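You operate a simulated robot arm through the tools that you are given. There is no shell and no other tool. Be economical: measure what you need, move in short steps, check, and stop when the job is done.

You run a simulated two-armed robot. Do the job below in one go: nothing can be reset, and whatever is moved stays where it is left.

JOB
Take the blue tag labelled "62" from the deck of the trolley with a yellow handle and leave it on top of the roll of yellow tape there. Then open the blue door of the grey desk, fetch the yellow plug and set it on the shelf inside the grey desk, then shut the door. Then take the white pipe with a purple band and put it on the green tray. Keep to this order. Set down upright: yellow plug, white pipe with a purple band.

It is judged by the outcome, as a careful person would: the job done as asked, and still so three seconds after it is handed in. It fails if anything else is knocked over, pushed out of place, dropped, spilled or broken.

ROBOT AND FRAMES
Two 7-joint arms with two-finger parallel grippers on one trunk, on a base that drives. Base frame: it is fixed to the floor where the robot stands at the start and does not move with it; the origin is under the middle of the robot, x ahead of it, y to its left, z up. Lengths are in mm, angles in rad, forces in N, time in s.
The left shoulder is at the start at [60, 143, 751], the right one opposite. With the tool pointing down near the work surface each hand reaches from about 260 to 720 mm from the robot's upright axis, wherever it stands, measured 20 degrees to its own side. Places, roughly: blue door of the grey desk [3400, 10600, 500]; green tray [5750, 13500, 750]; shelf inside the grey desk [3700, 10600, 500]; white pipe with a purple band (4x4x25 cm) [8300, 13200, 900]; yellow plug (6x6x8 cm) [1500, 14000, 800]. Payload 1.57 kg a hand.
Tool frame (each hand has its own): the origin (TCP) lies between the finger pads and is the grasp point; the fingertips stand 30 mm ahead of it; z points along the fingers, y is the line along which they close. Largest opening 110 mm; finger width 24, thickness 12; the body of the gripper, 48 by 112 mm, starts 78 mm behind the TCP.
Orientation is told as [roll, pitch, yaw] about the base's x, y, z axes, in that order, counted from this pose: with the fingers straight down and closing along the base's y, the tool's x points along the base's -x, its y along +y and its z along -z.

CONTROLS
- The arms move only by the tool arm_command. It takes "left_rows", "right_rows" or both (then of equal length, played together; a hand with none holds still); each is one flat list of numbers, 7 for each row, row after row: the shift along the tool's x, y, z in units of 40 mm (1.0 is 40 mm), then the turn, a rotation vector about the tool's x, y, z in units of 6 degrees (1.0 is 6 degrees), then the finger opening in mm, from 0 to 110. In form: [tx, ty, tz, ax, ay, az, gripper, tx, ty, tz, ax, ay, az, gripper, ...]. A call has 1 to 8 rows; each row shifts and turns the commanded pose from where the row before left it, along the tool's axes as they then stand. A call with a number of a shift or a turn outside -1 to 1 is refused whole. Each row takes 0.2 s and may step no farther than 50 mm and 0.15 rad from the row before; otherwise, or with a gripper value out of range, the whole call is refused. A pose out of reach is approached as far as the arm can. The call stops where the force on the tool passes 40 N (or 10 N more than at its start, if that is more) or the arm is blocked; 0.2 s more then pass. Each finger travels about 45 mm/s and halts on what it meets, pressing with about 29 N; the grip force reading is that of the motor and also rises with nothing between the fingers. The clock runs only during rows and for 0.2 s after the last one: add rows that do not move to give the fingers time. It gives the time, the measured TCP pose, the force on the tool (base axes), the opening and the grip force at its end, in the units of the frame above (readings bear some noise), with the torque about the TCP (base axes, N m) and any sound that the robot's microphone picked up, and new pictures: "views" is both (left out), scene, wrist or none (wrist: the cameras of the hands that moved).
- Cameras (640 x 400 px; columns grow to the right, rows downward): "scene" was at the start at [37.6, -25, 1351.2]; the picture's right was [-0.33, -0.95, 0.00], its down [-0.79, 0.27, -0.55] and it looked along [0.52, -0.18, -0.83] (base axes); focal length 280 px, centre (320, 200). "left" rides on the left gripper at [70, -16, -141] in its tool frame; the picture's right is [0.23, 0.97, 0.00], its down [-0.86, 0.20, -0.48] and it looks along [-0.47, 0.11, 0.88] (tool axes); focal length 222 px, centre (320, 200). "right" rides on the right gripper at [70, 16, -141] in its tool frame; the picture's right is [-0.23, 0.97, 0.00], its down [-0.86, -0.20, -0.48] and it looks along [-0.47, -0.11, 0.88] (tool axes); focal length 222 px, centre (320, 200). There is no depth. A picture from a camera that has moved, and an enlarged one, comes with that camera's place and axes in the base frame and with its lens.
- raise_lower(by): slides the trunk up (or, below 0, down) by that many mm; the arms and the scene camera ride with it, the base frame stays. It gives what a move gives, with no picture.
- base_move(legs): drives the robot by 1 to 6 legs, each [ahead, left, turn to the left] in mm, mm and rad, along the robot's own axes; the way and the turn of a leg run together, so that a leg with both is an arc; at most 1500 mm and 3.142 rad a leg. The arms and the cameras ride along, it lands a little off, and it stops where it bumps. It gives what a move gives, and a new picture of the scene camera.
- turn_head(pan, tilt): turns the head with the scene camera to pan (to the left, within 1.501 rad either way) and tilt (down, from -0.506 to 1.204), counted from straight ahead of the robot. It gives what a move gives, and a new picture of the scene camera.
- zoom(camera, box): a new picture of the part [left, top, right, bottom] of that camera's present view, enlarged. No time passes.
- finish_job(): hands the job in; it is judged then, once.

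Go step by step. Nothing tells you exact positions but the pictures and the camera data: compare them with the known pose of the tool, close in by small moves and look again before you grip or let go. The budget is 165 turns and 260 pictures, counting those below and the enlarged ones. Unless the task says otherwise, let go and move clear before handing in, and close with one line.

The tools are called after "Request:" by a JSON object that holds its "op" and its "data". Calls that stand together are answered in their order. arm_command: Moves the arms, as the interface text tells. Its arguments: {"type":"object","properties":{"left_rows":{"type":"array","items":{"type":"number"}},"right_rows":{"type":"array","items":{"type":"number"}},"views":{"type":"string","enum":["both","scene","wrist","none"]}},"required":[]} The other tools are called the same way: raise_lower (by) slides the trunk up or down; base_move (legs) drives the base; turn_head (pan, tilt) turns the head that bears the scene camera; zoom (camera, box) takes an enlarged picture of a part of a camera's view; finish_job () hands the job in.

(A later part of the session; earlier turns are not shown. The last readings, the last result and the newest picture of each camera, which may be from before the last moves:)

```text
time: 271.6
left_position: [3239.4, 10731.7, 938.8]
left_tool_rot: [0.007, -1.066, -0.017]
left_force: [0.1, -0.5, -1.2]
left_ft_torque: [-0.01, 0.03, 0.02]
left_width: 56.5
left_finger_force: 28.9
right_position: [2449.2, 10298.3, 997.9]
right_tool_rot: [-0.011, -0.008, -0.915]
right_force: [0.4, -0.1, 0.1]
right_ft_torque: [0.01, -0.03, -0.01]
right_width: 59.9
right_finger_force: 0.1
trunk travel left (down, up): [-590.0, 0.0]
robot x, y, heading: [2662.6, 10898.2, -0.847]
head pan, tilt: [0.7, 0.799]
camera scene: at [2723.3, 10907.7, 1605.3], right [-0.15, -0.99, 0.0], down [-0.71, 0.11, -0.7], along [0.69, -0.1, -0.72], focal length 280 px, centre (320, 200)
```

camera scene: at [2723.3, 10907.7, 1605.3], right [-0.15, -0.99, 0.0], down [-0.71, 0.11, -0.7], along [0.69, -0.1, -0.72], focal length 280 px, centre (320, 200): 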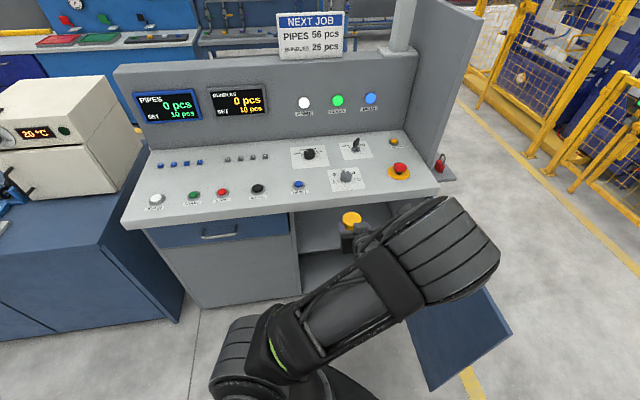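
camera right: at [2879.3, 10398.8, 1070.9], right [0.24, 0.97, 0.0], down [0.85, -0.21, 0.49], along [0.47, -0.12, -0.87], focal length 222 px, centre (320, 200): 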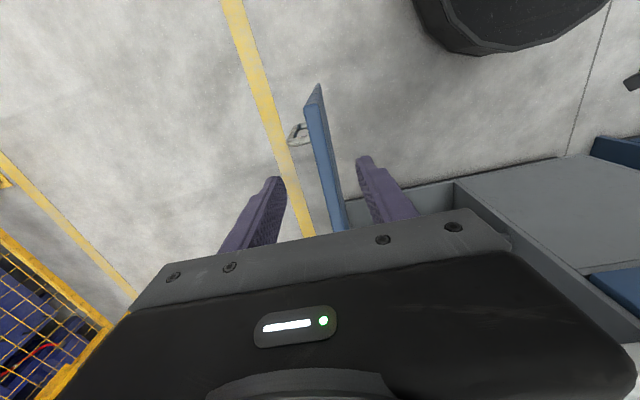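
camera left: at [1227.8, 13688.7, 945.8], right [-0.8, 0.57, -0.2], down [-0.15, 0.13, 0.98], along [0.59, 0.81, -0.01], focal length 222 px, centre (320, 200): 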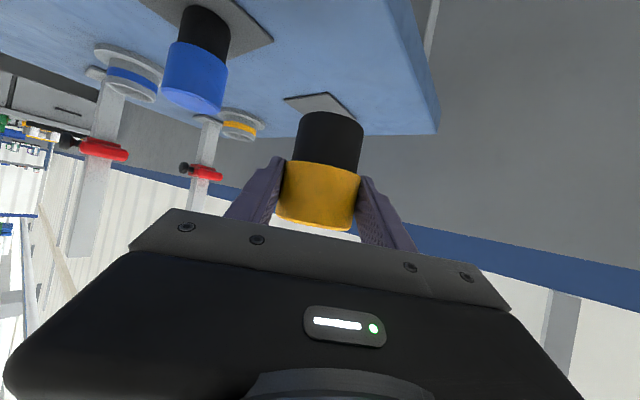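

The hand now points into the cabinet, with its elbow on the door side. I'll shift 60 mm away from the door, then lower the trunk part way and check clearance.

Request:
{"op": "base_move", "data": {"legs": [[-45, 40, 0]]}}

Request:
{"op": "raise_lower", "data": {"by": -150}}

Request:
{"op": "turn_head", "data": {"pan": 0.5, "tilt": 0.9}}

```text
time: 272.6
left_position: [3239.2, 10796.0, 937.8]
left_tool_rot: [0.005, -1.066, -0.01]
left_force: [-0.1, 0.2, -0.4]
left_ft_torque: [-0.04, 0.01, -0.05]
left_width: 56.6
left_finger_force: 29.1
right_position: [2450.2, 10360.3, 998.9]
right_tool_rot: [-0.013, -0.008, -0.913]
right_force: [0.5, 0.8, 0.6]
right_ft_torque: [-0.03, 0.03, 0.01]
right_width: 59.9
right_finger_force: 0.1
trunk travel left (down, up): [-590.0, 0.0]
robot x, y, heading: [2665.7, 10962.1, -0.844]
head pan, tilt: [0.7, 0.799]
camera scene: at [2723.7, 10971.6, 1605.3], right [-0.15, -0.99, 0.0], down [-0.71, 0.1, -0.7], along [0.69, -0.1, -0.72], focal length 280 px, centre (320, 200)
```

scene: 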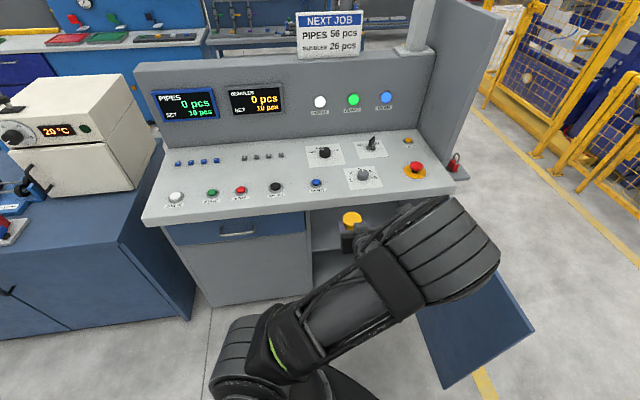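

```text
time: 274.3
left_position: [3239.0, 10795.4, 788.2]
left_tool_rot: [0.007, -1.066, -0.015]
left_force: [0.3, 0.3, -1.4]
left_ft_torque: [-0.01, 0.0, 0.01]
left_width: 56.5
left_finger_force: 29.1
right_position: [2450.2, 10359.1, 848.4]
right_tool_rot: [-0.011, -0.008, -0.913]
right_force: [0.1, 0.5, 0.1]
right_ft_torque: [0.03, -0.05, 0.01]
right_width: 60.0
right_finger_force: 0.1
trunk travel left (down, up): [-440.0, 150.0]
robot x, y, heading: [2662.1, 10957.2, -0.846]
head pan, tilt: [0.7, 0.799]
```

```text
time: 275.0
left_position: [3240.6, 10794.1, 788.6]
left_tool_rot: [0.005, -1.067, -0.016]
left_force: [0.1, 0.0, -1.3]
left_ft_torque: [0.01, 0.01, -0.02]
left_width: 56.4
left_finger_force: 29.2
right_position: [2451.3, 10358.2, 848.9]
right_tool_rot: [-0.012, -0.01, -0.914]
right_force: [-0.4, -0.6, -0.5]
right_ft_torque: [-0.02, 0.0, 0.0]
right_width: 60.2
right_finger_force: 0.0
trunk travel left (down, up): [-440.0, 150.0]
robot x, y, heading: [2662.8, 10958.5, -0.846]
head pan, tilt: [0.499, 0.901]
camera scene: at [2714.8, 10955.6, 1447.4], right [-0.34, -0.94, 0.0], down [-0.74, 0.27, -0.62], along [0.58, -0.21, -0.78], focal length 280 px, centre (320, 200)
```

scene: 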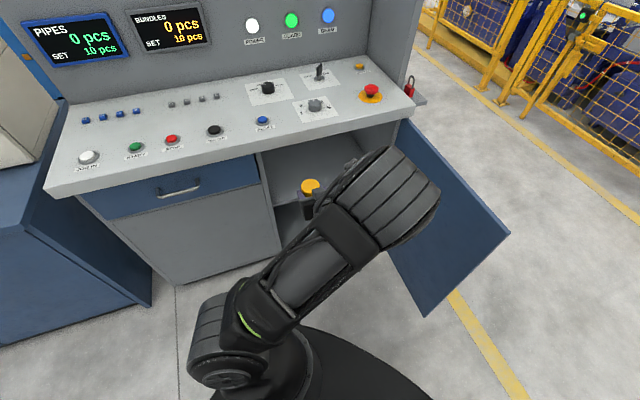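

The elbow is actually well above and clear of the door. I'll lower to shelf height and look through the wrist camera.

Request:
{"op": "raise_lower", "data": {"by": -200}}

Request:
{"op": "turn_head", "data": {"pan": 0.75, "tilt": 0.75}}

Request:
{"op": "zoom", "data": {"camera": "left", "box": [0, 0, 640, 400]}}

```text
time: 277.2
left_position: [3239.7, 10794.7, 588.8]
left_tool_rot: [0.007, -1.065, -0.014]
left_force: [0.5, -0.1, -1.0]
left_ft_torque: [0.0, 0.01, 0.02]
left_width: 56.2
left_finger_force: 29.0
right_position: [2451.4, 10359.3, 648.2]
right_tool_rot: [-0.013, -0.009, -0.913]
right_force: [0.8, -0.3, -0.1]
right_ft_torque: [0.02, 0.0, -0.04]
right_width: 59.8
right_finger_force: 0.0
trunk travel left (down, up): [-240.0, 350.0]
robot x, y, heading: [2659.3, 10959.0, -0.846]
head pan, tilt: [0.499, 0.901]
```

```text
time: 278.0
left_position: [3240.5, 10794.4, 588.3]
left_tool_rot: [0.007, -1.065, -0.016]
left_force: [0.1, 0.2, -1.0]
left_ft_torque: [0.0, 0.03, 0.01]
left_width: 56.3
left_finger_force: 28.6
right_position: [2450.7, 10359.0, 647.9]
right_tool_rot: [-0.011, -0.008, -0.913]
right_force: [-0.5, -0.1, -0.3]
right_ft_torque: [0.02, 0.02, 0.0]
right_width: 60.2
right_finger_force: 0.1
trunk travel left (down, up): [-240.0, 350.0]
robot x, y, heading: [2664.2, 10959.9, -0.844]
head pan, tilt: [0.75, 0.75]
camera scene: at [2726.3, 10973.2, 1259.3], right [-0.1, -1.0, 0.0], down [-0.68, 0.07, -0.73], along [0.73, -0.07, -0.68], focal length 280 px, centre (320, 200)
```

scene: 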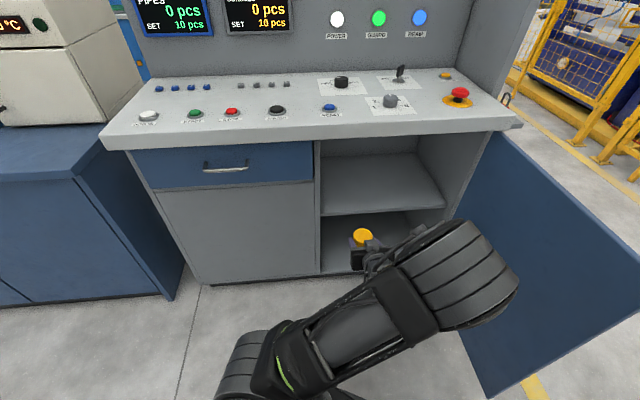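

```text
1.00 times, centred on (320, 200) of left (not enlarged: the box is as wide or as high as the picture)
camera zoom: at [3082.3, 10780.6, 595.6], right [-0.1, 0.98, -0.2], down [0.0, 0.2, 0.98], along [0.99, 0.1, -0.02], focal length 222 px, centre (320, 200)
```

zoom: 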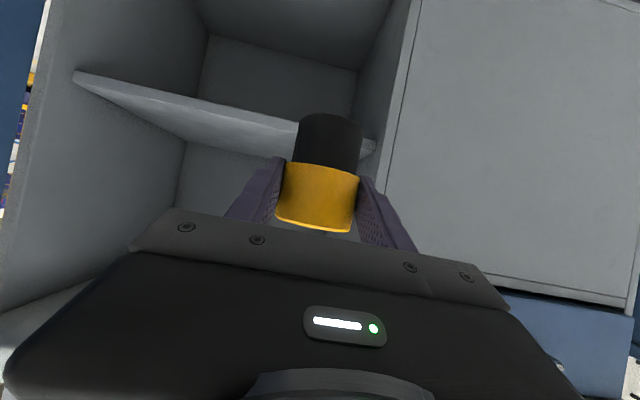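

The way in is clear, with the shelf at z of roughly 465-500 and recessed. I'll drive the hand into the cabinet.

Request:
{"op": "base_move", "data": {"legs": [[140, 130, 0]]}}

Request:
{"op": "zoom", "data": {"camera": "left", "box": [0, 0, 640, 400]}}

```text
time: 279.5
left_position: [3432.1, 10776.8, 588.0]
left_tool_rot: [0.007, -1.067, -0.015]
left_force: [1.0, 0.5, -1.1]
left_ft_torque: [-0.02, 0.02, 0.04]
left_width: 56.4
left_finger_force: 29.1
right_position: [2642.0, 10339.3, 648.1]
right_tool_rot: [-0.012, -0.01, -0.914]
right_force: [0.9, -1.3, 0.5]
right_ft_torque: [-0.03, 0.0, 0.0]
right_width: 60.3
right_finger_force: 0.1
trunk travel left (down, up): [-240.0, 350.0]
robot x, y, heading: [2856.1, 10942.0, -0.846]
head pan, tilt: [0.75, 0.75]
camera scene: at [2918.3, 10954.9, 1259.3], right [-0.1, -1.0, 0.0], down [-0.68, 0.07, -0.73], along [0.73, -0.07, -0.68], focal length 280 px, centre (320, 200)
```

scene: 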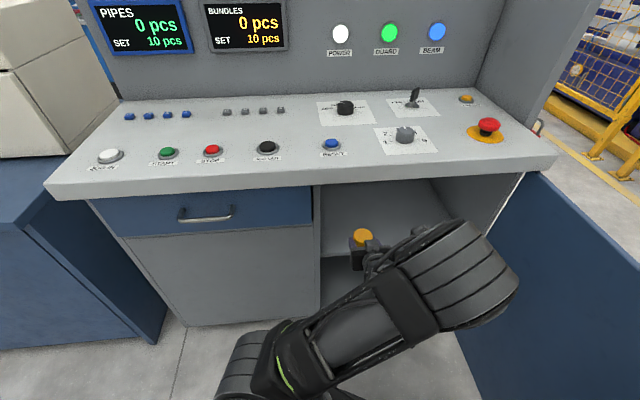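

```text
1.00 times, centred on (320, 200) of left (not enlarged: the box is as wide or as high as the picture)
camera zoom: at [3274.1, 10761.9, 595.6], right [-0.1, 0.98, -0.2], down [0.0, 0.2, 0.98], along [0.99, 0.1, -0.02], focal length 222 px, centre (320, 200)
```

zoom: 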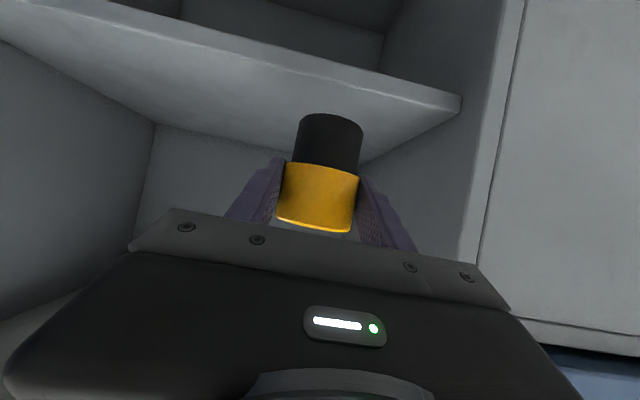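

Request:
{"op": "base_move", "data": {"legs": [[105, 105, 0]]}}

Request:
{"op": "zoom", "data": {"camera": "left", "box": [0, 0, 640, 400]}}

```text
time: 280.9
left_position: [3581.2, 10768.2, 588.5]
left_tool_rot: [0.007, -1.066, -0.013]
left_force: [-0.1, 0.0, -1.3]
left_ft_torque: [0.01, 0.04, 0.0]
left_width: 56.4
left_finger_force: 29.1
right_position: [2792.3, 10333.6, 648.4]
right_tool_rot: [-0.011, -0.009, -0.914]
right_force: [0.1, 0.1, 0.4]
right_ft_torque: [0.03, 0.01, -0.02]
right_width: 60.0
right_finger_force: 0.0
trunk travel left (down, up): [-240.0, 350.0]
robot x, y, heading: [3004.7, 10933.9, -0.849]
head pan, tilt: [0.75, 0.75]
camera scene: at [3066.5, 10946.7, 1259.3], right [-0.1, -1.0, 0.0], down [-0.68, 0.07, -0.73], along [0.73, -0.07, -0.68], focal length 280 px, centre (320, 200)
```

scene: 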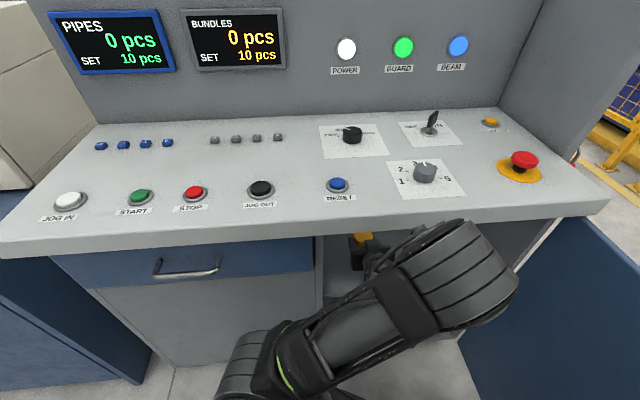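

```text
1.00 times, centred on (320, 200) of left (not enlarged: the box is as wide or as high as the picture)
camera zoom: at [3422.6, 10754.2, 595.5], right [-0.1, 0.98, -0.2], down [0.0, 0.2, 0.98], along [0.99, 0.1, -0.02], focal length 222 px, centre (320, 200)
```

zoom: 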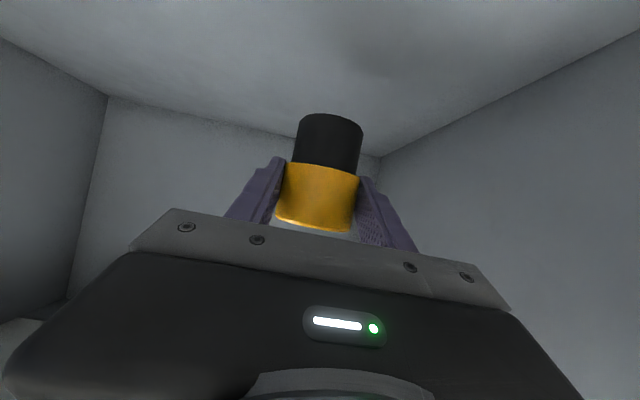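

Well inside now, with no contact. I'll lower the plug onto the shelf in small steps.

Request:
{"op": "arm_command", "data": {"left_rows": [0.22, 0, 0.12, 0, 0, 0, 40, 0.22, 0, 0.12, 0, 0, 0, 40, 0.15, 0, 0.08, 0, 0, 0, 40, 0, 0, 0, 0, 0, 0, 40], "views": "wrist"}}

```text
time: 281.9
left_position: [3579.9, 10768.4, 560.9]
left_tool_rot: [0.007, -1.066, -0.014]
left_force: [-0.3, 0.1, -1.4]
left_ft_torque: [-0.01, 0.03, 0.02]
left_width: 56.4
left_finger_force: 29.3
right_position: [2791.5, 10331.5, 648.8]
right_tool_rot: [-0.012, -0.008, -0.911]
right_force: [-0.3, 0.2, -0.2]
right_ft_torque: [-0.01, 0.03, -0.03]
right_width: 59.9
right_finger_force: 0.2
trunk travel left (down, up): [-240.0, 350.0]
robot x, y, heading: [3002.5, 10936.3, -0.845]
head pan, tilt: [0.75, 0.75]
camera left: at [3421.9, 10754.6, 568.7], right [-0.1, 0.98, -0.2], down [0.0, 0.2, 0.98], along [0.99, 0.1, -0.02], focal length 222 px, centre (320, 200)
```

left: 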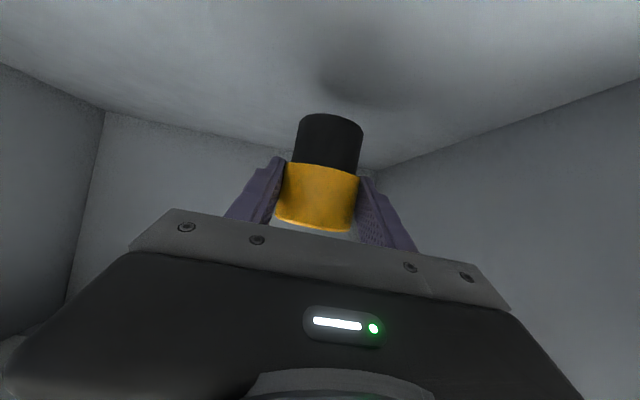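

Request:
{"op": "arm_command", "data": {"left_rows": [0.11, 0, 0.06, 0, 0, 0, 40, 0.11, 0, 0.06, 0, 0, 0, 40, 0, 0, 0, 0, 0, 0, 40], "views": "none"}}

Request:
{"op": "arm_command", "data": {"left_rows": [0.09, 0, 0.05, 0, 0, 0, 40, 0, 0, 0, 0, 0, 0, 40], "views": "wrist"}}

```text
time: 282.7
left_position: [3579.5, 10768.6, 549.8]
left_tool_rot: [0.007, -1.066, -0.017]
left_force: [0.3, -0.9, -0.5]
left_ft_torque: [-0.02, -0.01, -0.01]
left_width: 56.2
left_finger_force: 28.5
right_position: [2791.5, 10332.6, 647.8]
right_tool_rot: [-0.01, -0.009, -0.913]
right_force: [0.3, -0.3, -0.4]
right_ft_torque: [0.0, 0.01, -0.03]
right_width: 59.9
right_finger_force: 0.1
trunk travel left (down, up): [-240.0, 350.0]
robot x, y, heading: [3004.1, 10933.0, -0.849]
head pan, tilt: [0.75, 0.75]
```

```text
time: 283.3
left_position: [3581.0, 10768.9, 547.7]
left_tool_rot: [0.007, -1.065, -0.016]
left_force: [0.7, -0.6, -1.6]
left_ft_torque: [-0.03, 0.0, 0.0]
left_width: 56.4
left_finger_force: 28.8
right_position: [2791.2, 10332.0, 647.7]
right_tool_rot: [-0.011, -0.008, -0.912]
right_force: [-0.3, -0.3, 0.6]
right_ft_torque: [0.02, 0.02, 0.02]
right_width: 59.9
right_finger_force: 0.1
trunk travel left (down, up): [-240.0, 350.0]
robot x, y, heading: [2999.5, 10934.0, -0.843]
head pan, tilt: [0.75, 0.75]
camera left: at [3422.5, 10754.2, 554.2], right [-0.1, 0.98, -0.2], down [0.0, 0.2, 0.98], along [0.99, 0.1, -0.02], focal length 222 px, centre (320, 200)
```

left: 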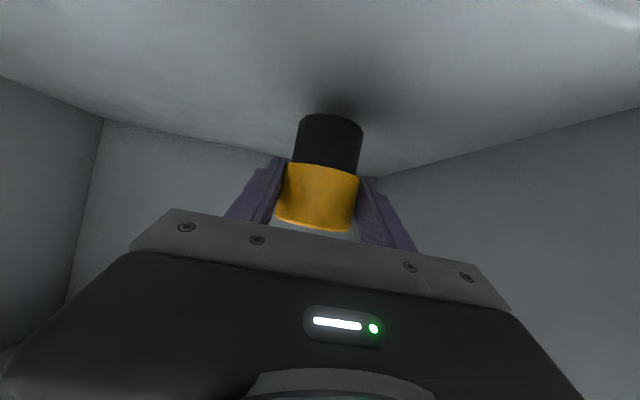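

Request:
{"op": "arm_command", "data": {"left_rows": [0.07, 0, 0.04, 0, 0, 0, 40, 0.07, 0, 0.04, 0, 0, 0, 40, 0, 0, 0, 0, 0, 0, 40], "views": "none"}}

Request:
{"op": "arm_command", "data": {"left_rows": [0.06, 0, 0.03, 0, 0, 0, 40, 0, 0, 0, 0, 0, 0, 40], "views": "wrist"}}

```text
time: 284.1
left_position: [3579.6, 10767.7, 539.9]
left_tool_rot: [0.006, -1.065, -0.015]
left_force: [0.3, 0.2, -0.8]
left_ft_torque: [0.04, 0.02, 0.01]
left_width: 56.4
left_finger_force: 29.2
right_position: [2791.1, 10331.5, 648.1]
right_tool_rot: [-0.011, -0.009, -0.913]
right_force: [-0.7, 0.3, 0.1]
right_ft_torque: [0.0, 0.02, -0.05]
right_width: 59.9
right_finger_force: 0.0
trunk travel left (down, up): [-240.0, 350.0]
robot x, y, heading: [3002.7, 10933.4, -0.847]
head pan, tilt: [0.75, 0.75]
```

```text
time: 284.7
left_position: [3580.6, 10768.3, 537.8]
left_tool_rot: [0.007, -1.066, -0.014]
left_force: [-0.3, -0.4, -0.1]
left_ft_torque: [0.02, -0.01, 0.05]
left_width: 56.3
left_finger_force: 28.8
right_position: [2791.9, 10332.3, 648.1]
right_tool_rot: [-0.009, -0.008, -0.912]
right_force: [-0.3, -0.1, -0.2]
right_ft_torque: [0.0, -0.01, -0.02]
right_width: 60.0
right_finger_force: 0.0
trunk travel left (down, up): [-240.0, 350.0]
robot x, y, heading: [3003.2, 10933.7, -0.846]
head pan, tilt: [0.75, 0.75]
camera left: at [3422.6, 10753.4, 544.4], right [-0.1, 0.98, -0.2], down [0.0, 0.2, 0.98], along [0.99, 0.1, -0.02], focal length 222 px, centre (320, 200)
```

left: 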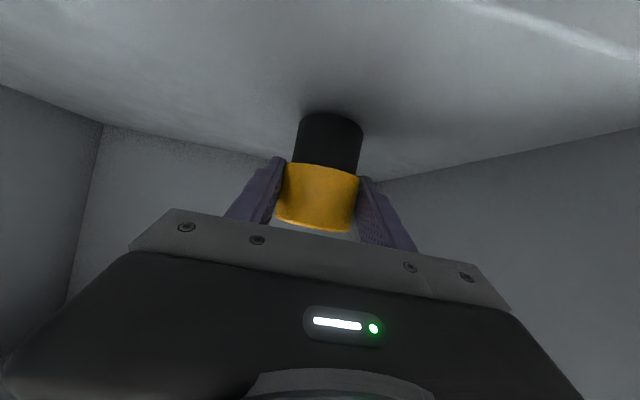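

Force reads about zero now (weight was showing as −1). I'll do a last few millimetres.

Request:
{"op": "arm_command", "data": {"left_rows": [0.05, 0, 0.025, 0, 0, 0, 40, 0, 0, 0, 0, 0, 0, 40], "views": "none"}}

Request:
{"op": "arm_command", "data": {"left_rows": [0.05, 0, 0.025, 0, 0, 0, 40, 0, 0, 0, 0, 0, 0, 40], "views": "none"}}

Request:
{"op": "arm_command", "data": {"left_rows": [0.05, 0, 0.025, 0, 0, 0, 40, 0, 0, 0, 0, 0, 0, 40], "views": "wrist"}}

```text
time: 285.3
left_position: [3579.5, 10767.6, 535.3]
left_tool_rot: [0.007, -1.066, -0.014]
left_force: [0.2, -0.5, -1.1]
left_ft_torque: [0.0, 0.02, 0.02]
left_width: 56.3
left_finger_force: 29.1
right_position: [2791.0, 10330.8, 649.2]
right_tool_rot: [-0.01, -0.01, -0.913]
right_force: [0.3, 0.6, -0.4]
right_ft_torque: [-0.01, 0.01, 0.02]
right_width: 60.0
right_finger_force: 0.0
trunk travel left (down, up): [-240.0, 350.0]
robot x, y, heading: [3005.8, 10935.1, -0.85]
head pan, tilt: [0.75, 0.75]
```

```text
time: 285.9
left_position: [3578.7, 10768.8, 534.3]
left_tool_rot: [0.007, -1.066, -0.014]
left_force: [0.6, -0.4, -1.7]
left_ft_torque: [-0.01, 0.0, 0.02]
left_width: 56.0
left_finger_force: 29.1
right_position: [2790.9, 10332.6, 648.0]
right_tool_rot: [-0.01, -0.009, -0.913]
right_force: [-0.2, 0.3, -0.2]
right_ft_torque: [0.02, 0.01, 0.0]
right_width: 60.0
right_finger_force: 0.0
trunk travel left (down, up): [-240.0, 350.0]
robot x, y, heading: [3003.3, 10930.5, -0.847]
head pan, tilt: [0.75, 0.75]
```

```text
time: 286.5
left_position: [3578.7, 10768.1, 531.4]
left_tool_rot: [0.005, -1.067, -0.014]
left_force: [0.4, -0.3, 2.3]
left_ft_torque: [-0.12, -0.02, 0.01]
left_width: 56.6
left_finger_force: 29.4
right_position: [2790.7, 10332.6, 649.1]
right_tool_rot: [-0.011, -0.008, -0.914]
right_force: [0.6, -0.6, 0.1]
right_ft_torque: [-0.02, -0.03, 0.01]
right_width: 60.1
right_finger_force: 0.1
trunk travel left (down, up): [-240.0, 350.0]
robot x, y, heading: [3004.1, 10932.2, -0.847]
head pan, tilt: [0.75, 0.75]
camera left: at [3421.7, 10753.7, 539.4], right [-0.1, 0.98, -0.2], down [-0.01, 0.2, 0.98], along [0.99, 0.1, -0.01], focal length 222 px, centre (320, 200)
```

left: 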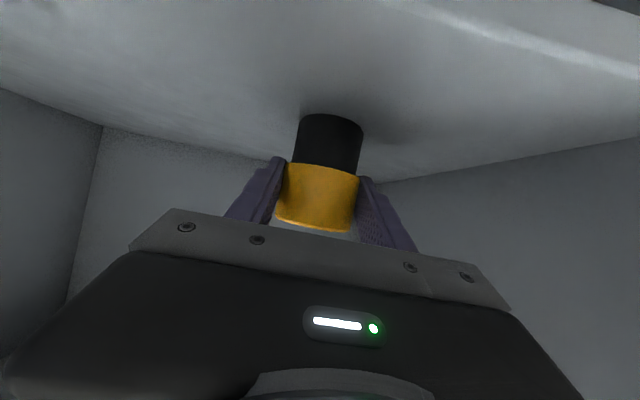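

Contact (2–3 N). I'll press 1 mm more, release, and withdraw straight back.

Request:
{"op": "arm_command", "data": {"left_rows": [0.025, 0, 0.012, 0, 0, 0, 40, 0, 0, 0, 0, 0, 0, 62, 0, 0, 0, 0, 0, 0, 80, 0, 0, 0, 0, 0, 0, 86, 0.2, 0, -0.36, 0, 0, 0, 86, 0.43, 0, -0.79, 0, 0, 0, 86, 0.43, 0, -0.79, 0, 0, 0, 86], "views": "wrist"}}

```text
time: 288.1
left_position: [3493.5, 10768.3, 531.0]
left_tool_rot: [0.008, -1.065, -0.013]
left_force: [-0.5, -0.6, -0.1]
left_ft_torque: [0.0, 0.02, -0.02]
left_width: 85.9
left_finger_force: 0.0
right_position: [2790.4, 10332.3, 648.0]
right_tool_rot: [-0.01, -0.008, -0.914]
right_force: [-0.4, 0.2, -0.1]
right_ft_torque: [0.0, 0.02, 0.02]
right_width: 60.0
right_finger_force: 0.1
trunk travel left (down, up): [-240.0, 350.0]
robot x, y, heading: [3002.5, 10931.6, -0.847]
head pan, tilt: [0.75, 0.75]
camera left: at [3335.8, 10755.1, 538.1], right [-0.1, 0.98, -0.2], down [0.0, 0.2, 0.98], along [0.99, 0.1, -0.02], focal length 222 px, centre (320, 200)
```

left: 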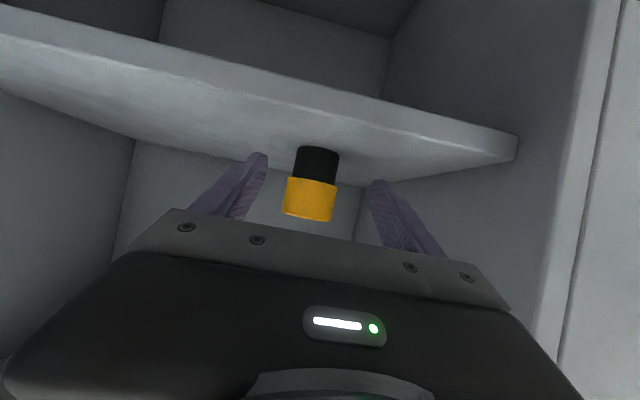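

The plug stands upright on the shelf. I'll back the arm out the way it came, raise the trunk, and turn to face the desk.

Request:
{"op": "base_move", "data": {"legs": [[-245, -235, 0]]}}

Request:
{"op": "raise_lower", "data": {"by": 300}}

Request:
{"op": "base_move", "data": {"legs": [[0, 0, 0.85]]}}

Request:
{"op": "turn_head", "data": {"pan": -0.3, "tilt": 0.8}}

```text
time: 290.3
left_position: [3158.3, 10804.1, 531.2]
left_tool_rot: [0.007, -1.067, -0.017]
left_force: [0.0, -0.5, -0.5]
left_ft_torque: [-0.01, 0.03, 0.02]
left_width: 86.1
left_finger_force: 0.0
right_position: [2454.8, 10369.5, 648.5]
right_tool_rot: [-0.011, -0.009, -0.916]
right_force: [1.0, 0.1, 0.3]
right_ft_torque: [-0.01, 0.01, 0.01]
right_width: 60.1
right_finger_force: 0.1
trunk travel left (down, up): [-240.0, 350.0]
robot x, y, heading: [2670.6, 10969.1, -0.847]
head pan, tilt: [0.75, 0.75]
camera scene: at [2732.0, 10982.0, 1259.3], right [-0.1, -1.0, 0.0], down [-0.68, 0.07, -0.73], along [0.73, -0.07, -0.68], focal length 280 px, centre (320, 200)
```

scene: 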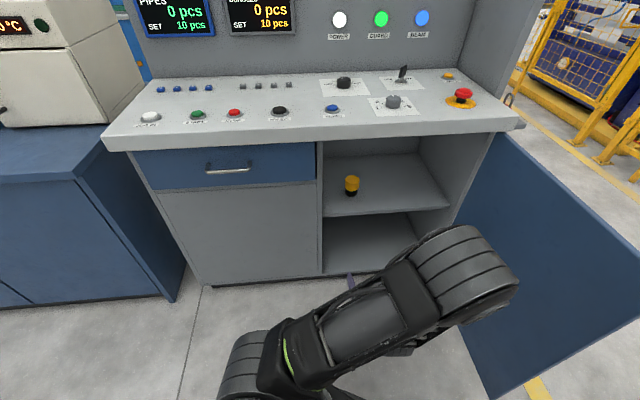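

```text
time: 293.3
left_position: [3159.1, 10803.2, 830.2]
left_tool_rot: [0.006, -1.066, -0.017]
left_force: [-0.3, -1.3, -0.3]
left_ft_torque: [0.0, 0.02, 0.02]
left_width: 86.1
left_finger_force: 0.0
right_position: [2454.4, 10368.6, 947.1]
right_tool_rot: [-0.01, -0.008, -0.915]
right_force: [-0.5, -0.1, -0.4]
right_ft_torque: [0.03, -0.01, 0.02]
right_width: 60.1
right_finger_force: 0.0
trunk travel left (down, up): [-540.0, 50.0]
robot x, y, heading: [2666.6, 10971.6, -0.851]
head pan, tilt: [0.75, 0.75]
```

```text
time: 295.9
left_position: [3115.9, 11230.9, 830.9]
left_tool_rot: [0.005, -1.067, 0.836]
left_force: [0.2, -0.5, -0.3]
left_ft_torque: [0.01, 0.0, 0.0]
left_width: 86.3
left_finger_force: 0.1
right_position: [2980.1, 10413.4, 948.3]
right_tool_rot: [-0.01, -0.01, -0.063]
right_force: [0.6, 0.6, 0.1]
right_ft_torque: [-0.01, -0.01, 0.02]
right_width: 59.8
right_finger_force: 0.1
trunk travel left (down, up): [-540.0, 50.0]
robot x, y, heading: [2669.6, 10966.8, 0.005]
head pan, tilt: [0.75, 0.75]
camera scene: at [2699.9, 11024.5, 1559.3], right [0.69, -0.73, 0.0], down [-0.5, -0.47, -0.73], along [0.53, 0.5, -0.68], focal length 280 px, centre (320, 200)
```

scene: 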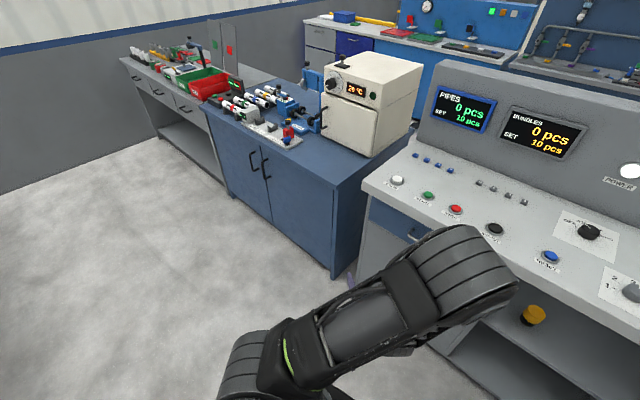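

```text
time: 297.2
left_position: [3116.0, 11229.0, 830.4]
left_tool_rot: [0.008, -1.065, 0.836]
left_force: [0.2, -0.5, 0.8]
left_ft_torque: [0.01, -0.03, 0.04]
left_width: 86.0
left_finger_force: 0.0
right_position: [2981.9, 10412.6, 948.8]
right_tool_rot: [-0.01, -0.008, -0.062]
right_force: [0.4, 0.5, -0.3]
right_ft_torque: [0.0, -0.01, 0.0]
right_width: 59.9
right_finger_force: 0.0
trunk travel left (down, up): [-540.0, 50.0]
robot x, y, heading: [2668.3, 10968.6, 0.005]
head pan, tilt: [-0.3, 0.799]
camera scene: at [2716.6, 10944.1, 1555.3], right [-0.29, -0.96, 0.0], down [-0.69, 0.21, -0.7], along [0.67, -0.2, -0.72], focal length 280 px, centre (320, 200)
```

scene: 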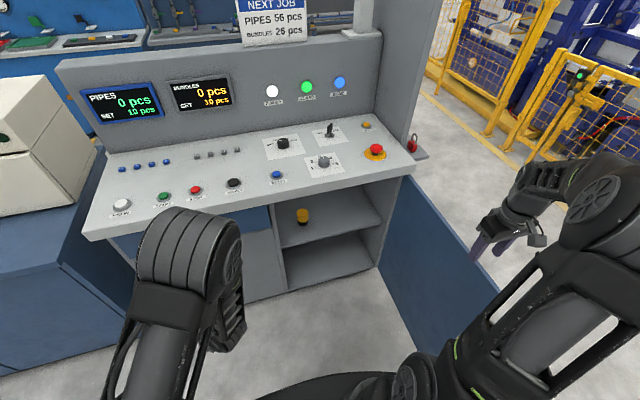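

The plug stands clearly on the shelf. Next I'll shut the door by gripping its top edge with the right hand again, so I'll check the right wrist view.

Request:
{"op": "zoom", "data": {"camera": "right", "box": [0, 0, 640, 400]}}

```text
1.00 times, centred on (320, 200) of right (not enlarged: the box is as wide or as high as the picture)
camera zoom: at [2911.0, 10437.4, 1090.6], right [0.29, 0.96, -0.01], down [0.84, -0.25, 0.49], along [0.46, -0.15, -0.87], focal length 222 px, centre (320, 200)
```

zoom: 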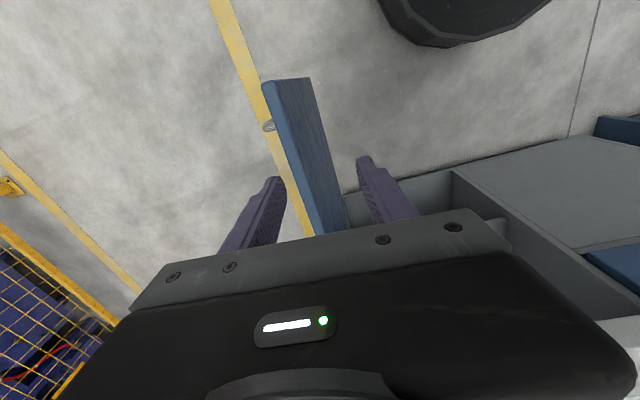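

Request:
{"op": "arm_command", "data": {"right_rows": [0.2, -0.56, 0, 0, 0, 0, 64, 0.2, -0.56, 0, 0, 0, 0, 64, 0, 0, 0.8, 0, 0, 0, 64, 0, 0, 0.4, 0, 0, 0, 64, 0, 0, 0, 0, 0, 0, 64], "views": "wrist"}}

```text
time: 298.4
left_position: [3114.8, 11230.4, 831.2]
left_tool_rot: [0.008, -1.067, 0.834]
left_force: [-0.3, -0.4, 0.1]
left_ft_torque: [0.03, 0.0, -0.02]
left_width: 86.0
left_finger_force: 0.0
right_position: [2963.0, 10369.4, 900.7]
right_tool_rot: [-0.01, -0.008, -0.063]
right_force: [0.7, 0.4, 0.2]
right_ft_torque: [-0.01, -0.02, 0.01]
right_width: 63.9
right_finger_force: 0.0
trunk travel left (down, up): [-540.0, 50.0]
robot x, y, heading: [2668.4, 10970.7, 0.001]
head pan, tilt: [-0.3, 0.799]
camera right: at [2892.9, 10392.7, 1042.9], right [0.29, 0.96, -0.01], down [0.84, -0.25, 0.49], along [0.46, -0.15, -0.87], focal length 222 px, centre (320, 200)
```

right: 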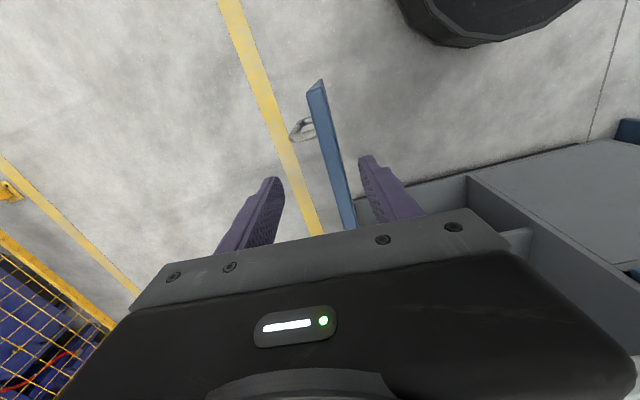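

Request:
{"op": "arm_command", "data": {"right_rows": [0, 0.22, 0.4, 0, 0, 0, 64, 0, 0, 0.8, 0, 0, 0, 64, 0, 0, 0.8, 0, 0, 0, 64, 0, 0, 0.2, 0, 0, 0, 50, 0, 0, 0, 0, 0, 0, 30, 0, 0, 0, 0, 0, 0, 5, 0, 0, 0, 0, 0, 0, 5], "views": "wrist"}}

```text
time: 300.0
left_position: [3115.6, 11229.6, 830.1]
left_tool_rot: [0.006, -1.065, 0.836]
left_force: [-0.4, -0.5, -0.3]
left_ft_torque: [0.05, -0.02, -0.01]
left_width: 86.1
left_finger_force: 0.0
right_position: [2965.2, 10376.1, 813.1]
right_tool_rot: [-0.007, -0.009, -0.062]
right_force: [-1.2, 0.9, -0.9]
right_ft_torque: [1.21, -0.59, 0.4]
right_width: 17.8
right_finger_force: 21.8
trunk travel left (down, up): [-540.0, 50.0]
robot x, y, heading: [2668.3, 10968.7, 0.003]
head pan, tilt: [-0.3, 0.799]
camera right: at [2895.1, 10399.4, 953.7], right [0.29, 0.96, -0.01], down [0.84, -0.25, 0.49], along [0.46, -0.15, -0.87], focal length 222 px, centre (320, 200)
```

right: 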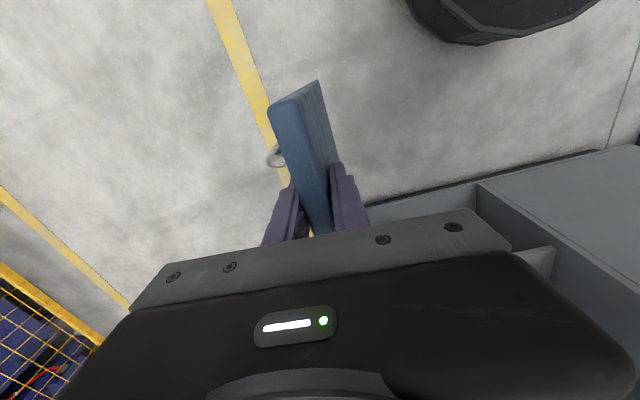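

The door is gripped. I'll swing it towards closed.

Request:
{"op": "arm_command", "data": {"right_rows": [-0.03, 0.6, 0, 0, 0, 0.5, 5, -0.03, 0.8, 0, 0, 0, 0.67, 5, -0.03, 0.8, 0, 0, 0, 0.67, 5, -0.03, 0.8, 0, 0, 0, 0.67, 5, -0.03, 0.8, 0, 0, 0, 0.67, 5, -0.03, 0.8, 0, 0, 0, 0.67, 5, -0.03, 0.8, 0, 0, 0, 0.67, 5, -0.03, 0.8, 0, 0, 0, 0.67, 5], "views": "none"}}

Request:
{"op": "arm_command", "data": {"right_rows": [-0.03, 0.8, 0, 0, 0, 0.67, 5, -0.03, 0.8, 0, 0, 0, 0.67, 5, -0.03, 0.8, 0, 0, 0, 0.67, 5, -0.03, 0.8, 0, 0, 0, 0.67, 5, -0.03, 0.8, 0, 0, 0, 0.67, 5, -0.03, 0.8, 0, 0, 0, 0.67, 5]}}

```text
time: 301.8
left_position: [3115.9, 11230.6, 830.3]
left_tool_rot: [0.004, -1.066, 0.837]
left_force: [-0.5, -1.0, -0.2]
left_ft_torque: [-0.02, 0.01, -0.03]
left_width: 86.0
left_finger_force: 0.1
right_position: [3047.9, 10610.2, 812.2]
right_tool_rot: [-0.003, -0.02, -0.603]
right_force: [-1.6, 3.1, -1.1]
right_ft_torque: [1.1, -0.42, 0.59]
right_width: 17.3
right_finger_force: 19.2
trunk travel left (down, up): [-540.0, 50.0]
robot x, y, heading: [2673.8, 10970.6, 0.004]
head pan, tilt: [-0.3, 0.799]
```

```text
time: 303.2
left_position: [3115.0, 11231.8, 830.2]
left_tool_rot: [0.0, -1.066, 0.842]
left_force: [0.7, 0.8, 0.3]
left_ft_torque: [-0.01, -0.03, 0.0]
left_width: 86.1
left_finger_force: 0.0
right_position: [3183.8, 10743.8, 810.5]
right_tool_rot: [0.002, -0.016, -1.027]
right_force: [-10.9, 21.2, 11.5]
right_ft_torque: [-0.56, 0.09, 0.84]
right_width: 17.4
right_finger_force: 31.7
trunk travel left (down, up): [-540.0, 50.0]
robot x, y, heading: [2669.4, 10968.9, 0.005]
head pan, tilt: [-0.3, 0.799]
camera scene: at [2714.9, 10947.6, 1555.4], right [-0.29, -0.96, 0.0], down [-0.69, 0.21, -0.7], along [0.67, -0.2, -0.72], focal length 280 px, centre (320, 200)
camera right: at [3159.7, 10815.1, 952.3], right [0.95, 0.31, 0.01], down [0.27, -0.83, 0.49], along [0.16, -0.47, -0.87], focal length 222 px, centre (320, 200)
```

scene: 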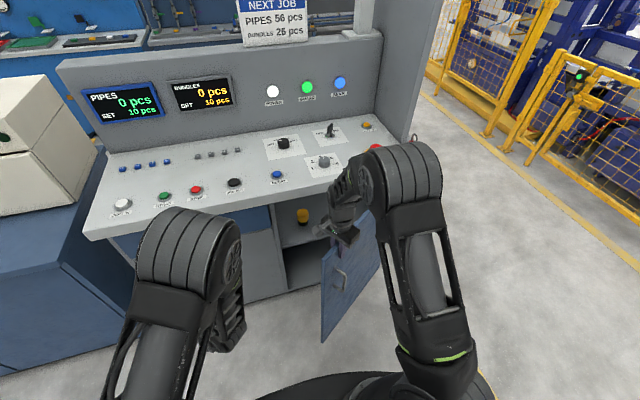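
right: 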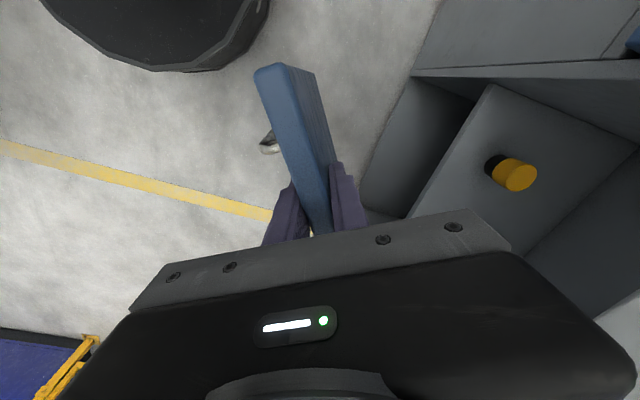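

Request:
{"op": "arm_command", "data": {"right_rows": [0.1, 0.8, 0, 0, 0, 0.7, 5, 0.05, 0.8, 0, 0, 0, 0.7, 5, 0.03, 0.8, 0, 0, 0, 0.7, 5, 0, 0.6, 0, 0, 0, 0.5, 5, 0, 0, 0, 0, 0, 0, 5]}}

```text
time: 304.4
left_position: [3116.7, 11229.8, 830.7]
left_tool_rot: [0.007, -1.066, 0.836]
left_force: [-0.1, 0.6, -0.4]
left_ft_torque: [-0.04, -0.03, 0.0]
left_width: 86.1
left_finger_force: 0.1
right_position: [3288.3, 10794.3, 811.0]
right_tool_rot: [0.004, -0.015, -1.301]
right_force: [1.7, 0.6, -2.6]
right_ft_torque: [-1.41, 0.39, 0.91]
right_width: 17.7
right_finger_force: 32.4
trunk travel left (down, up): [-540.0, 50.0]
robot x, y, heading: [2669.6, 10970.5, 0.002]
head pan, tilt: [-0.3, 0.799]
camera scene: at [2717.4, 10944.1, 1555.2], right [-0.29, -0.96, 0.0], down [-0.69, 0.21, -0.7], along [0.67, -0.2, -0.72], focal length 280 px, centre (320, 200)
camera right: at [3284.5, 10869.8, 952.2], right [1.0, 0.04, 0.01], down [0.03, -0.87, 0.49], along [0.03, -0.49, -0.87], focal length 222 px, centre (320, 200)
```

scene: 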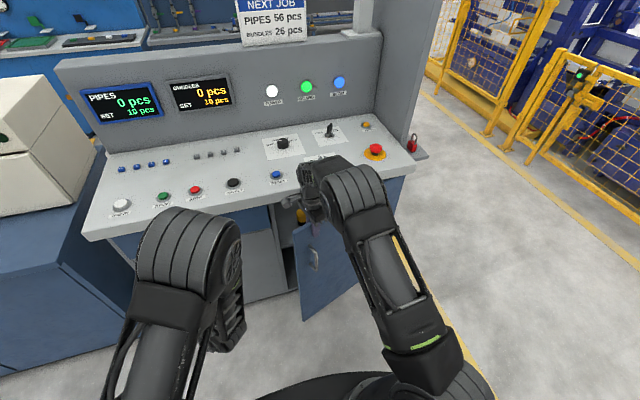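
right: 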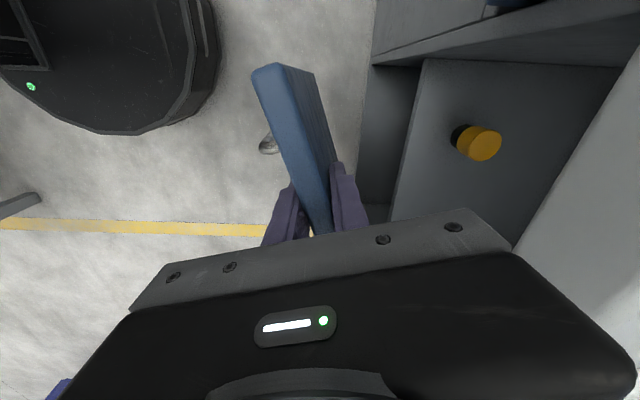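

The door is nearly shut, at about 17 degrees. One more small step, then I'll release, lift off, and bring the right hand back.

Request:
{"op": "arm_command", "data": {"right_rows": [0, 0.7, 0, 0, 0, 0.6, 5, 0, 0, 0, 0, 0, 0, 15, 0, 0, 0, 0, 0, 0, 30, 0, 0, 0, 0, 0, 0, 40, 0, 0, -0.5, 0, 0, 0, 44, 0, 0, -1, 0, 0, 0, 44, 0, 0, -1, 0, 0, 0, 44, 0, 0, -1, 0, 0, 0, 44], "views": "wrist"}}

```text
time: 306.2
left_position: [3116.6, 11230.2, 831.7]
left_tool_rot: [0.006, -1.066, 0.836]
left_force: [-0.4, 0.0, -0.1]
left_ft_torque: [0.01, 0.01, 0.01]
left_width: 85.9
left_finger_force: 0.1
right_position: [3316.4, 10805.2, 950.4]
right_tool_rot: [0.004, -0.013, -1.361]
right_force: [0.4, 0.8, -0.3]
right_ft_torque: [-0.04, -0.04, 0.01]
right_width: 44.0
right_finger_force: 0.1
trunk travel left (down, up): [-540.0, 50.0]
robot x, y, heading: [2667.8, 10970.8, 0.011]
head pan, tilt: [-0.3, 0.799]
camera right: at [3315.4, 10880.2, 1092.9], right [1.0, -0.02, 0.01], down [-0.02, -0.87, 0.49], along [0.0, -0.49, -0.87], focal length 222 px, centre (320, 200)
```

right: 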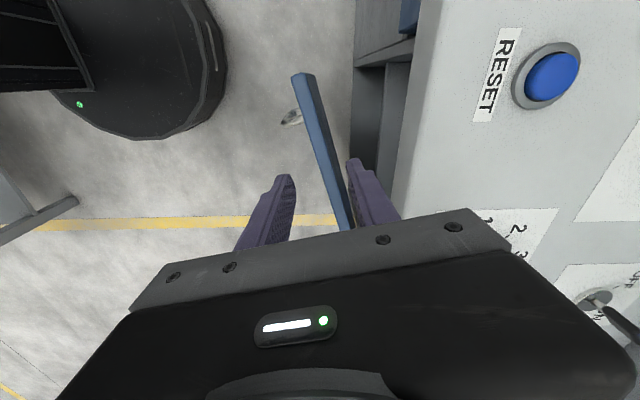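

The door is released at about 13 degrees. I'll bring the right hand back to its side, then turn and push the door shut with the left hand's closed fingers.

Request:
{"op": "arm_command", "data": {"right_rows": [-0.46, -0.71, 0, 0, 0, -1, 60, -0.38, -0.76, 0, 0, 0, -1, 60, -0.3, -0.79, 0, 0, 0, -1, 60, -0.22, -0.82, 0, 0, 0, -1, 60, -0.13, -0.84, 0, 0, 0, -1, 60, -0.04, -0.85, 0, 0, 0, -1, 60, 0.05, -0.85, 0, 0, 0, -1, 60], "left_rows": [0, 0, 0, 0, 0, 0, 60, 0, 0, 0, 0, 0, 0, 30, 0, 0, 0, 0, 0, 0, 5, 0, 0, 0, 0, 0, 0, 0, 0, 0, 0, 0, 0, 0, 0, 0, 0, 0, 0, 0, 0, 0, 0, 0, 0, 0, 0, 0, 0], "views": "none"}}

Request:
{"op": "arm_command", "data": {"right_rows": [0.14, -0.84, 0, 0, 0, -1, 60, 0.22, -0.82, 0, 0, 0, -1, 60, 0.31, -0.79, 0, 0, 0, -1, 60, 0.39, -0.75, 0, 0, 0, -1, 60, 0.465, -0.71, 0, 0, 0, -1, 60, 0.54, -0.66, 0, 0, 0, -1, 60], "views": "none"}}

Request:
{"op": "base_move", "data": {"legs": [[0, 0, -0.85]]}}

Request:
{"op": "raise_lower", "data": {"by": -250}}

Request:
{"op": "turn_head", "data": {"pan": 0.65, "tilt": 0.8}}

```text
time: 307.8
left_position: [3115.2, 11230.2, 830.6]
left_tool_rot: [0.007, -1.066, 0.836]
left_force: [0.9, -0.2, 0.0]
left_ft_torque: [0.0, -0.03, 0.01]
left_width: 0.0
left_finger_force: 21.2
right_position: [3147.6, 10638.7, 949.8]
right_tool_rot: [-0.005, -0.013, -0.627]
right_force: [-0.9, 0.2, 0.1]
right_ft_torque: [0.01, 0.0, 0.01]
right_width: 59.8
right_finger_force: 0.1
trunk travel left (down, up): [-540.0, 50.0]
robot x, y, heading: [2672.7, 10966.7, 0.006]
head pan, tilt: [-0.3, 0.799]
```

```text
time: 309.2
left_position: [3115.8, 11229.7, 831.0]
left_tool_rot: [0.007, -1.068, 0.836]
left_force: [-0.6, 0.4, -0.2]
left_ft_torque: [0.0, -0.02, -0.01]
left_width: 0.0
left_finger_force: 21.5
right_position: [3001.8, 10493.6, 950.4]
right_tool_rot: [-0.013, -0.006, 0.002]
right_force: [0.5, -0.1, 1.2]
right_ft_torque: [-0.01, -0.03, -0.01]
right_width: 60.2
right_finger_force: 0.2
trunk travel left (down, up): [-540.0, 50.0]
robot x, y, heading: [2668.6, 10969.8, 0.001]
head pan, tilt: [-0.3, 0.799]
```

```text
time: 311.8
left_position: [3161.6, 10813.7, 831.7]
left_tool_rot: [0.007, -1.068, 0.005]
left_force: [0.6, -0.3, 1.0]
left_ft_torque: [-0.01, -0.03, 0.01]
left_width: 0.0
left_finger_force: 21.2
right_position: [2542.6, 10402.4, 950.5]
right_tool_rot: [-0.014, -0.006, -0.831]
right_force: [-0.2, -0.1, 0.6]
right_ft_torque: [0.0, 0.0, 0.0]
right_width: 60.0
right_finger_force: 0.1
trunk travel left (down, up): [-540.0, 50.0]
robot x, y, heading: [2666.5, 10972.7, -0.826]
head pan, tilt: [-0.3, 0.799]
camera scene: at [2683.5, 10916.8, 1555.3], right [-0.9, -0.43, 0.0], down [-0.31, 0.65, -0.7], along [0.3, -0.63, -0.72], focal length 280 px, centre (320, 200)
```

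scene: 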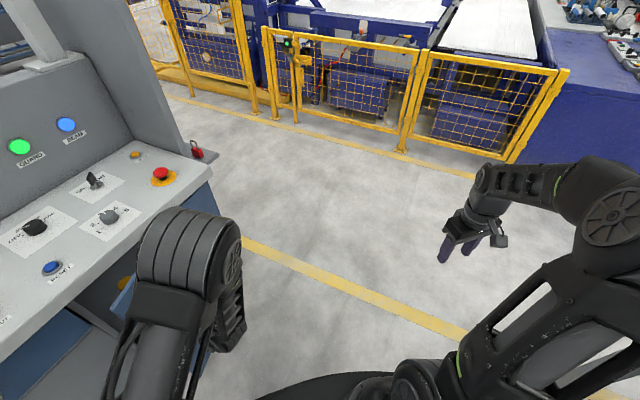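

```text
time: 314.4
left_position: [3161.4, 10814.0, 580.9]
left_tool_rot: [0.008, -1.066, 0.007]
left_force: [0.7, 0.4, 0.4]
left_ft_torque: [0.0, 0.0, -0.02]
left_width: 0.3
left_finger_force: 21.9
right_position: [2541.7, 10403.0, 700.5]
right_tool_rot: [-0.012, -0.006, -0.832]
right_force: [0.3, 0.3, -0.9]
right_ft_torque: [0.0, -0.02, -0.03]
right_width: 59.9
right_finger_force: 0.0
trunk travel left (down, up): [-290.0, 300.0]
robot x, y, heading: [2669.2, 10967.8, -0.828]
head pan, tilt: [-0.3, 0.799]
```

```text
time: 315.6
left_position: [3161.6, 10814.7, 581.2]
left_tool_rot: [0.008, -1.065, 0.005]
left_force: [0.2, -0.2, 0.5]
left_ft_torque: [-0.01, -0.02, -0.02]
left_width: 0.3
left_finger_force: 21.7
right_position: [2542.5, 10402.3, 700.8]
right_tool_rot: [-0.012, -0.008, -0.83]
right_force: [-0.4, -0.2, 0.1]
right_ft_torque: [0.0, -0.01, 0.01]
right_width: 59.8
right_finger_force: 0.0
trunk travel left (down, up): [-290.0, 300.0]
robot x, y, heading: [2669.0, 10971.1, -0.828]
head pan, tilt: [0.649, 0.799]
camera scene: at [2728.4, 10975.4, 1305.3], right [-0.18, -0.98, 0.0], down [-0.71, 0.13, -0.7], along [0.69, -0.12, -0.72], focal length 280 px, centre (320, 200)
```

scene: 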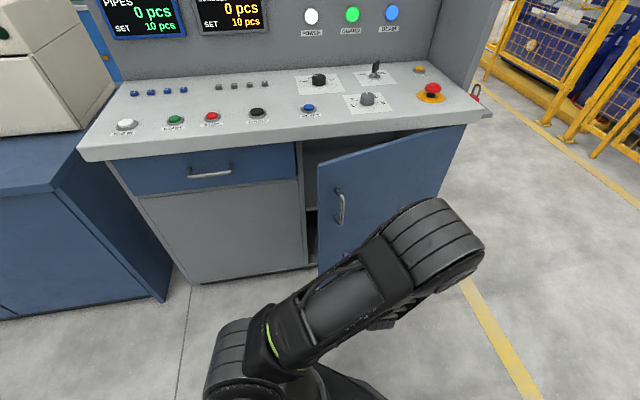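

The left hand is set at the door's outer face. I'll push it shut with the base.

Request:
{"op": "base_move", "data": {"legs": [[135, 120, 0]]}}

```text
time: 317.1
left_position: [3343.4, 10800.5, 581.4]
left_tool_rot: [0.006, -1.066, 0.01]
left_force: [0.2, 0.6, -0.5]
left_ft_torque: [-0.02, 0.0, 0.02]
left_width: 0.1
left_finger_force: 21.1
right_position: [2726.0, 10385.3, 701.0]
right_tool_rot: [-0.014, -0.007, -0.826]
right_force: [-0.3, -0.4, 0.0]
right_ft_torque: [-0.01, -0.02, 0.0]
right_width: 60.1
right_finger_force: 0.1
trunk travel left (down, up): [-290.0, 300.0]
robot x, y, heading: [2846.5, 10955.3, -0.826]
head pan, tilt: [0.649, 0.799]
camera scene: at [2908.8, 10959.0, 1305.3], right [-0.17, -0.99, 0.0], down [-0.71, 0.12, -0.7], along [0.69, -0.12, -0.72], focal length 280 px, centre (320, 200)
```

scene: 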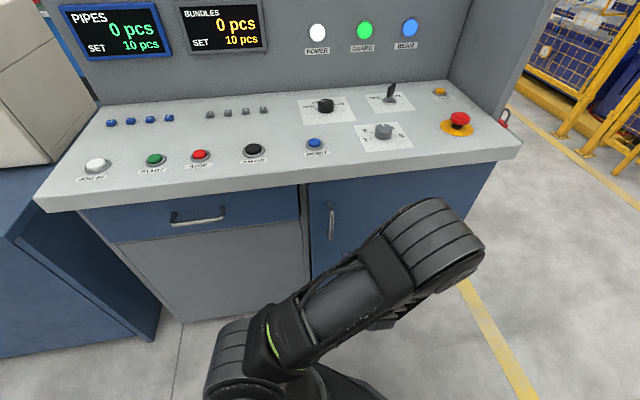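

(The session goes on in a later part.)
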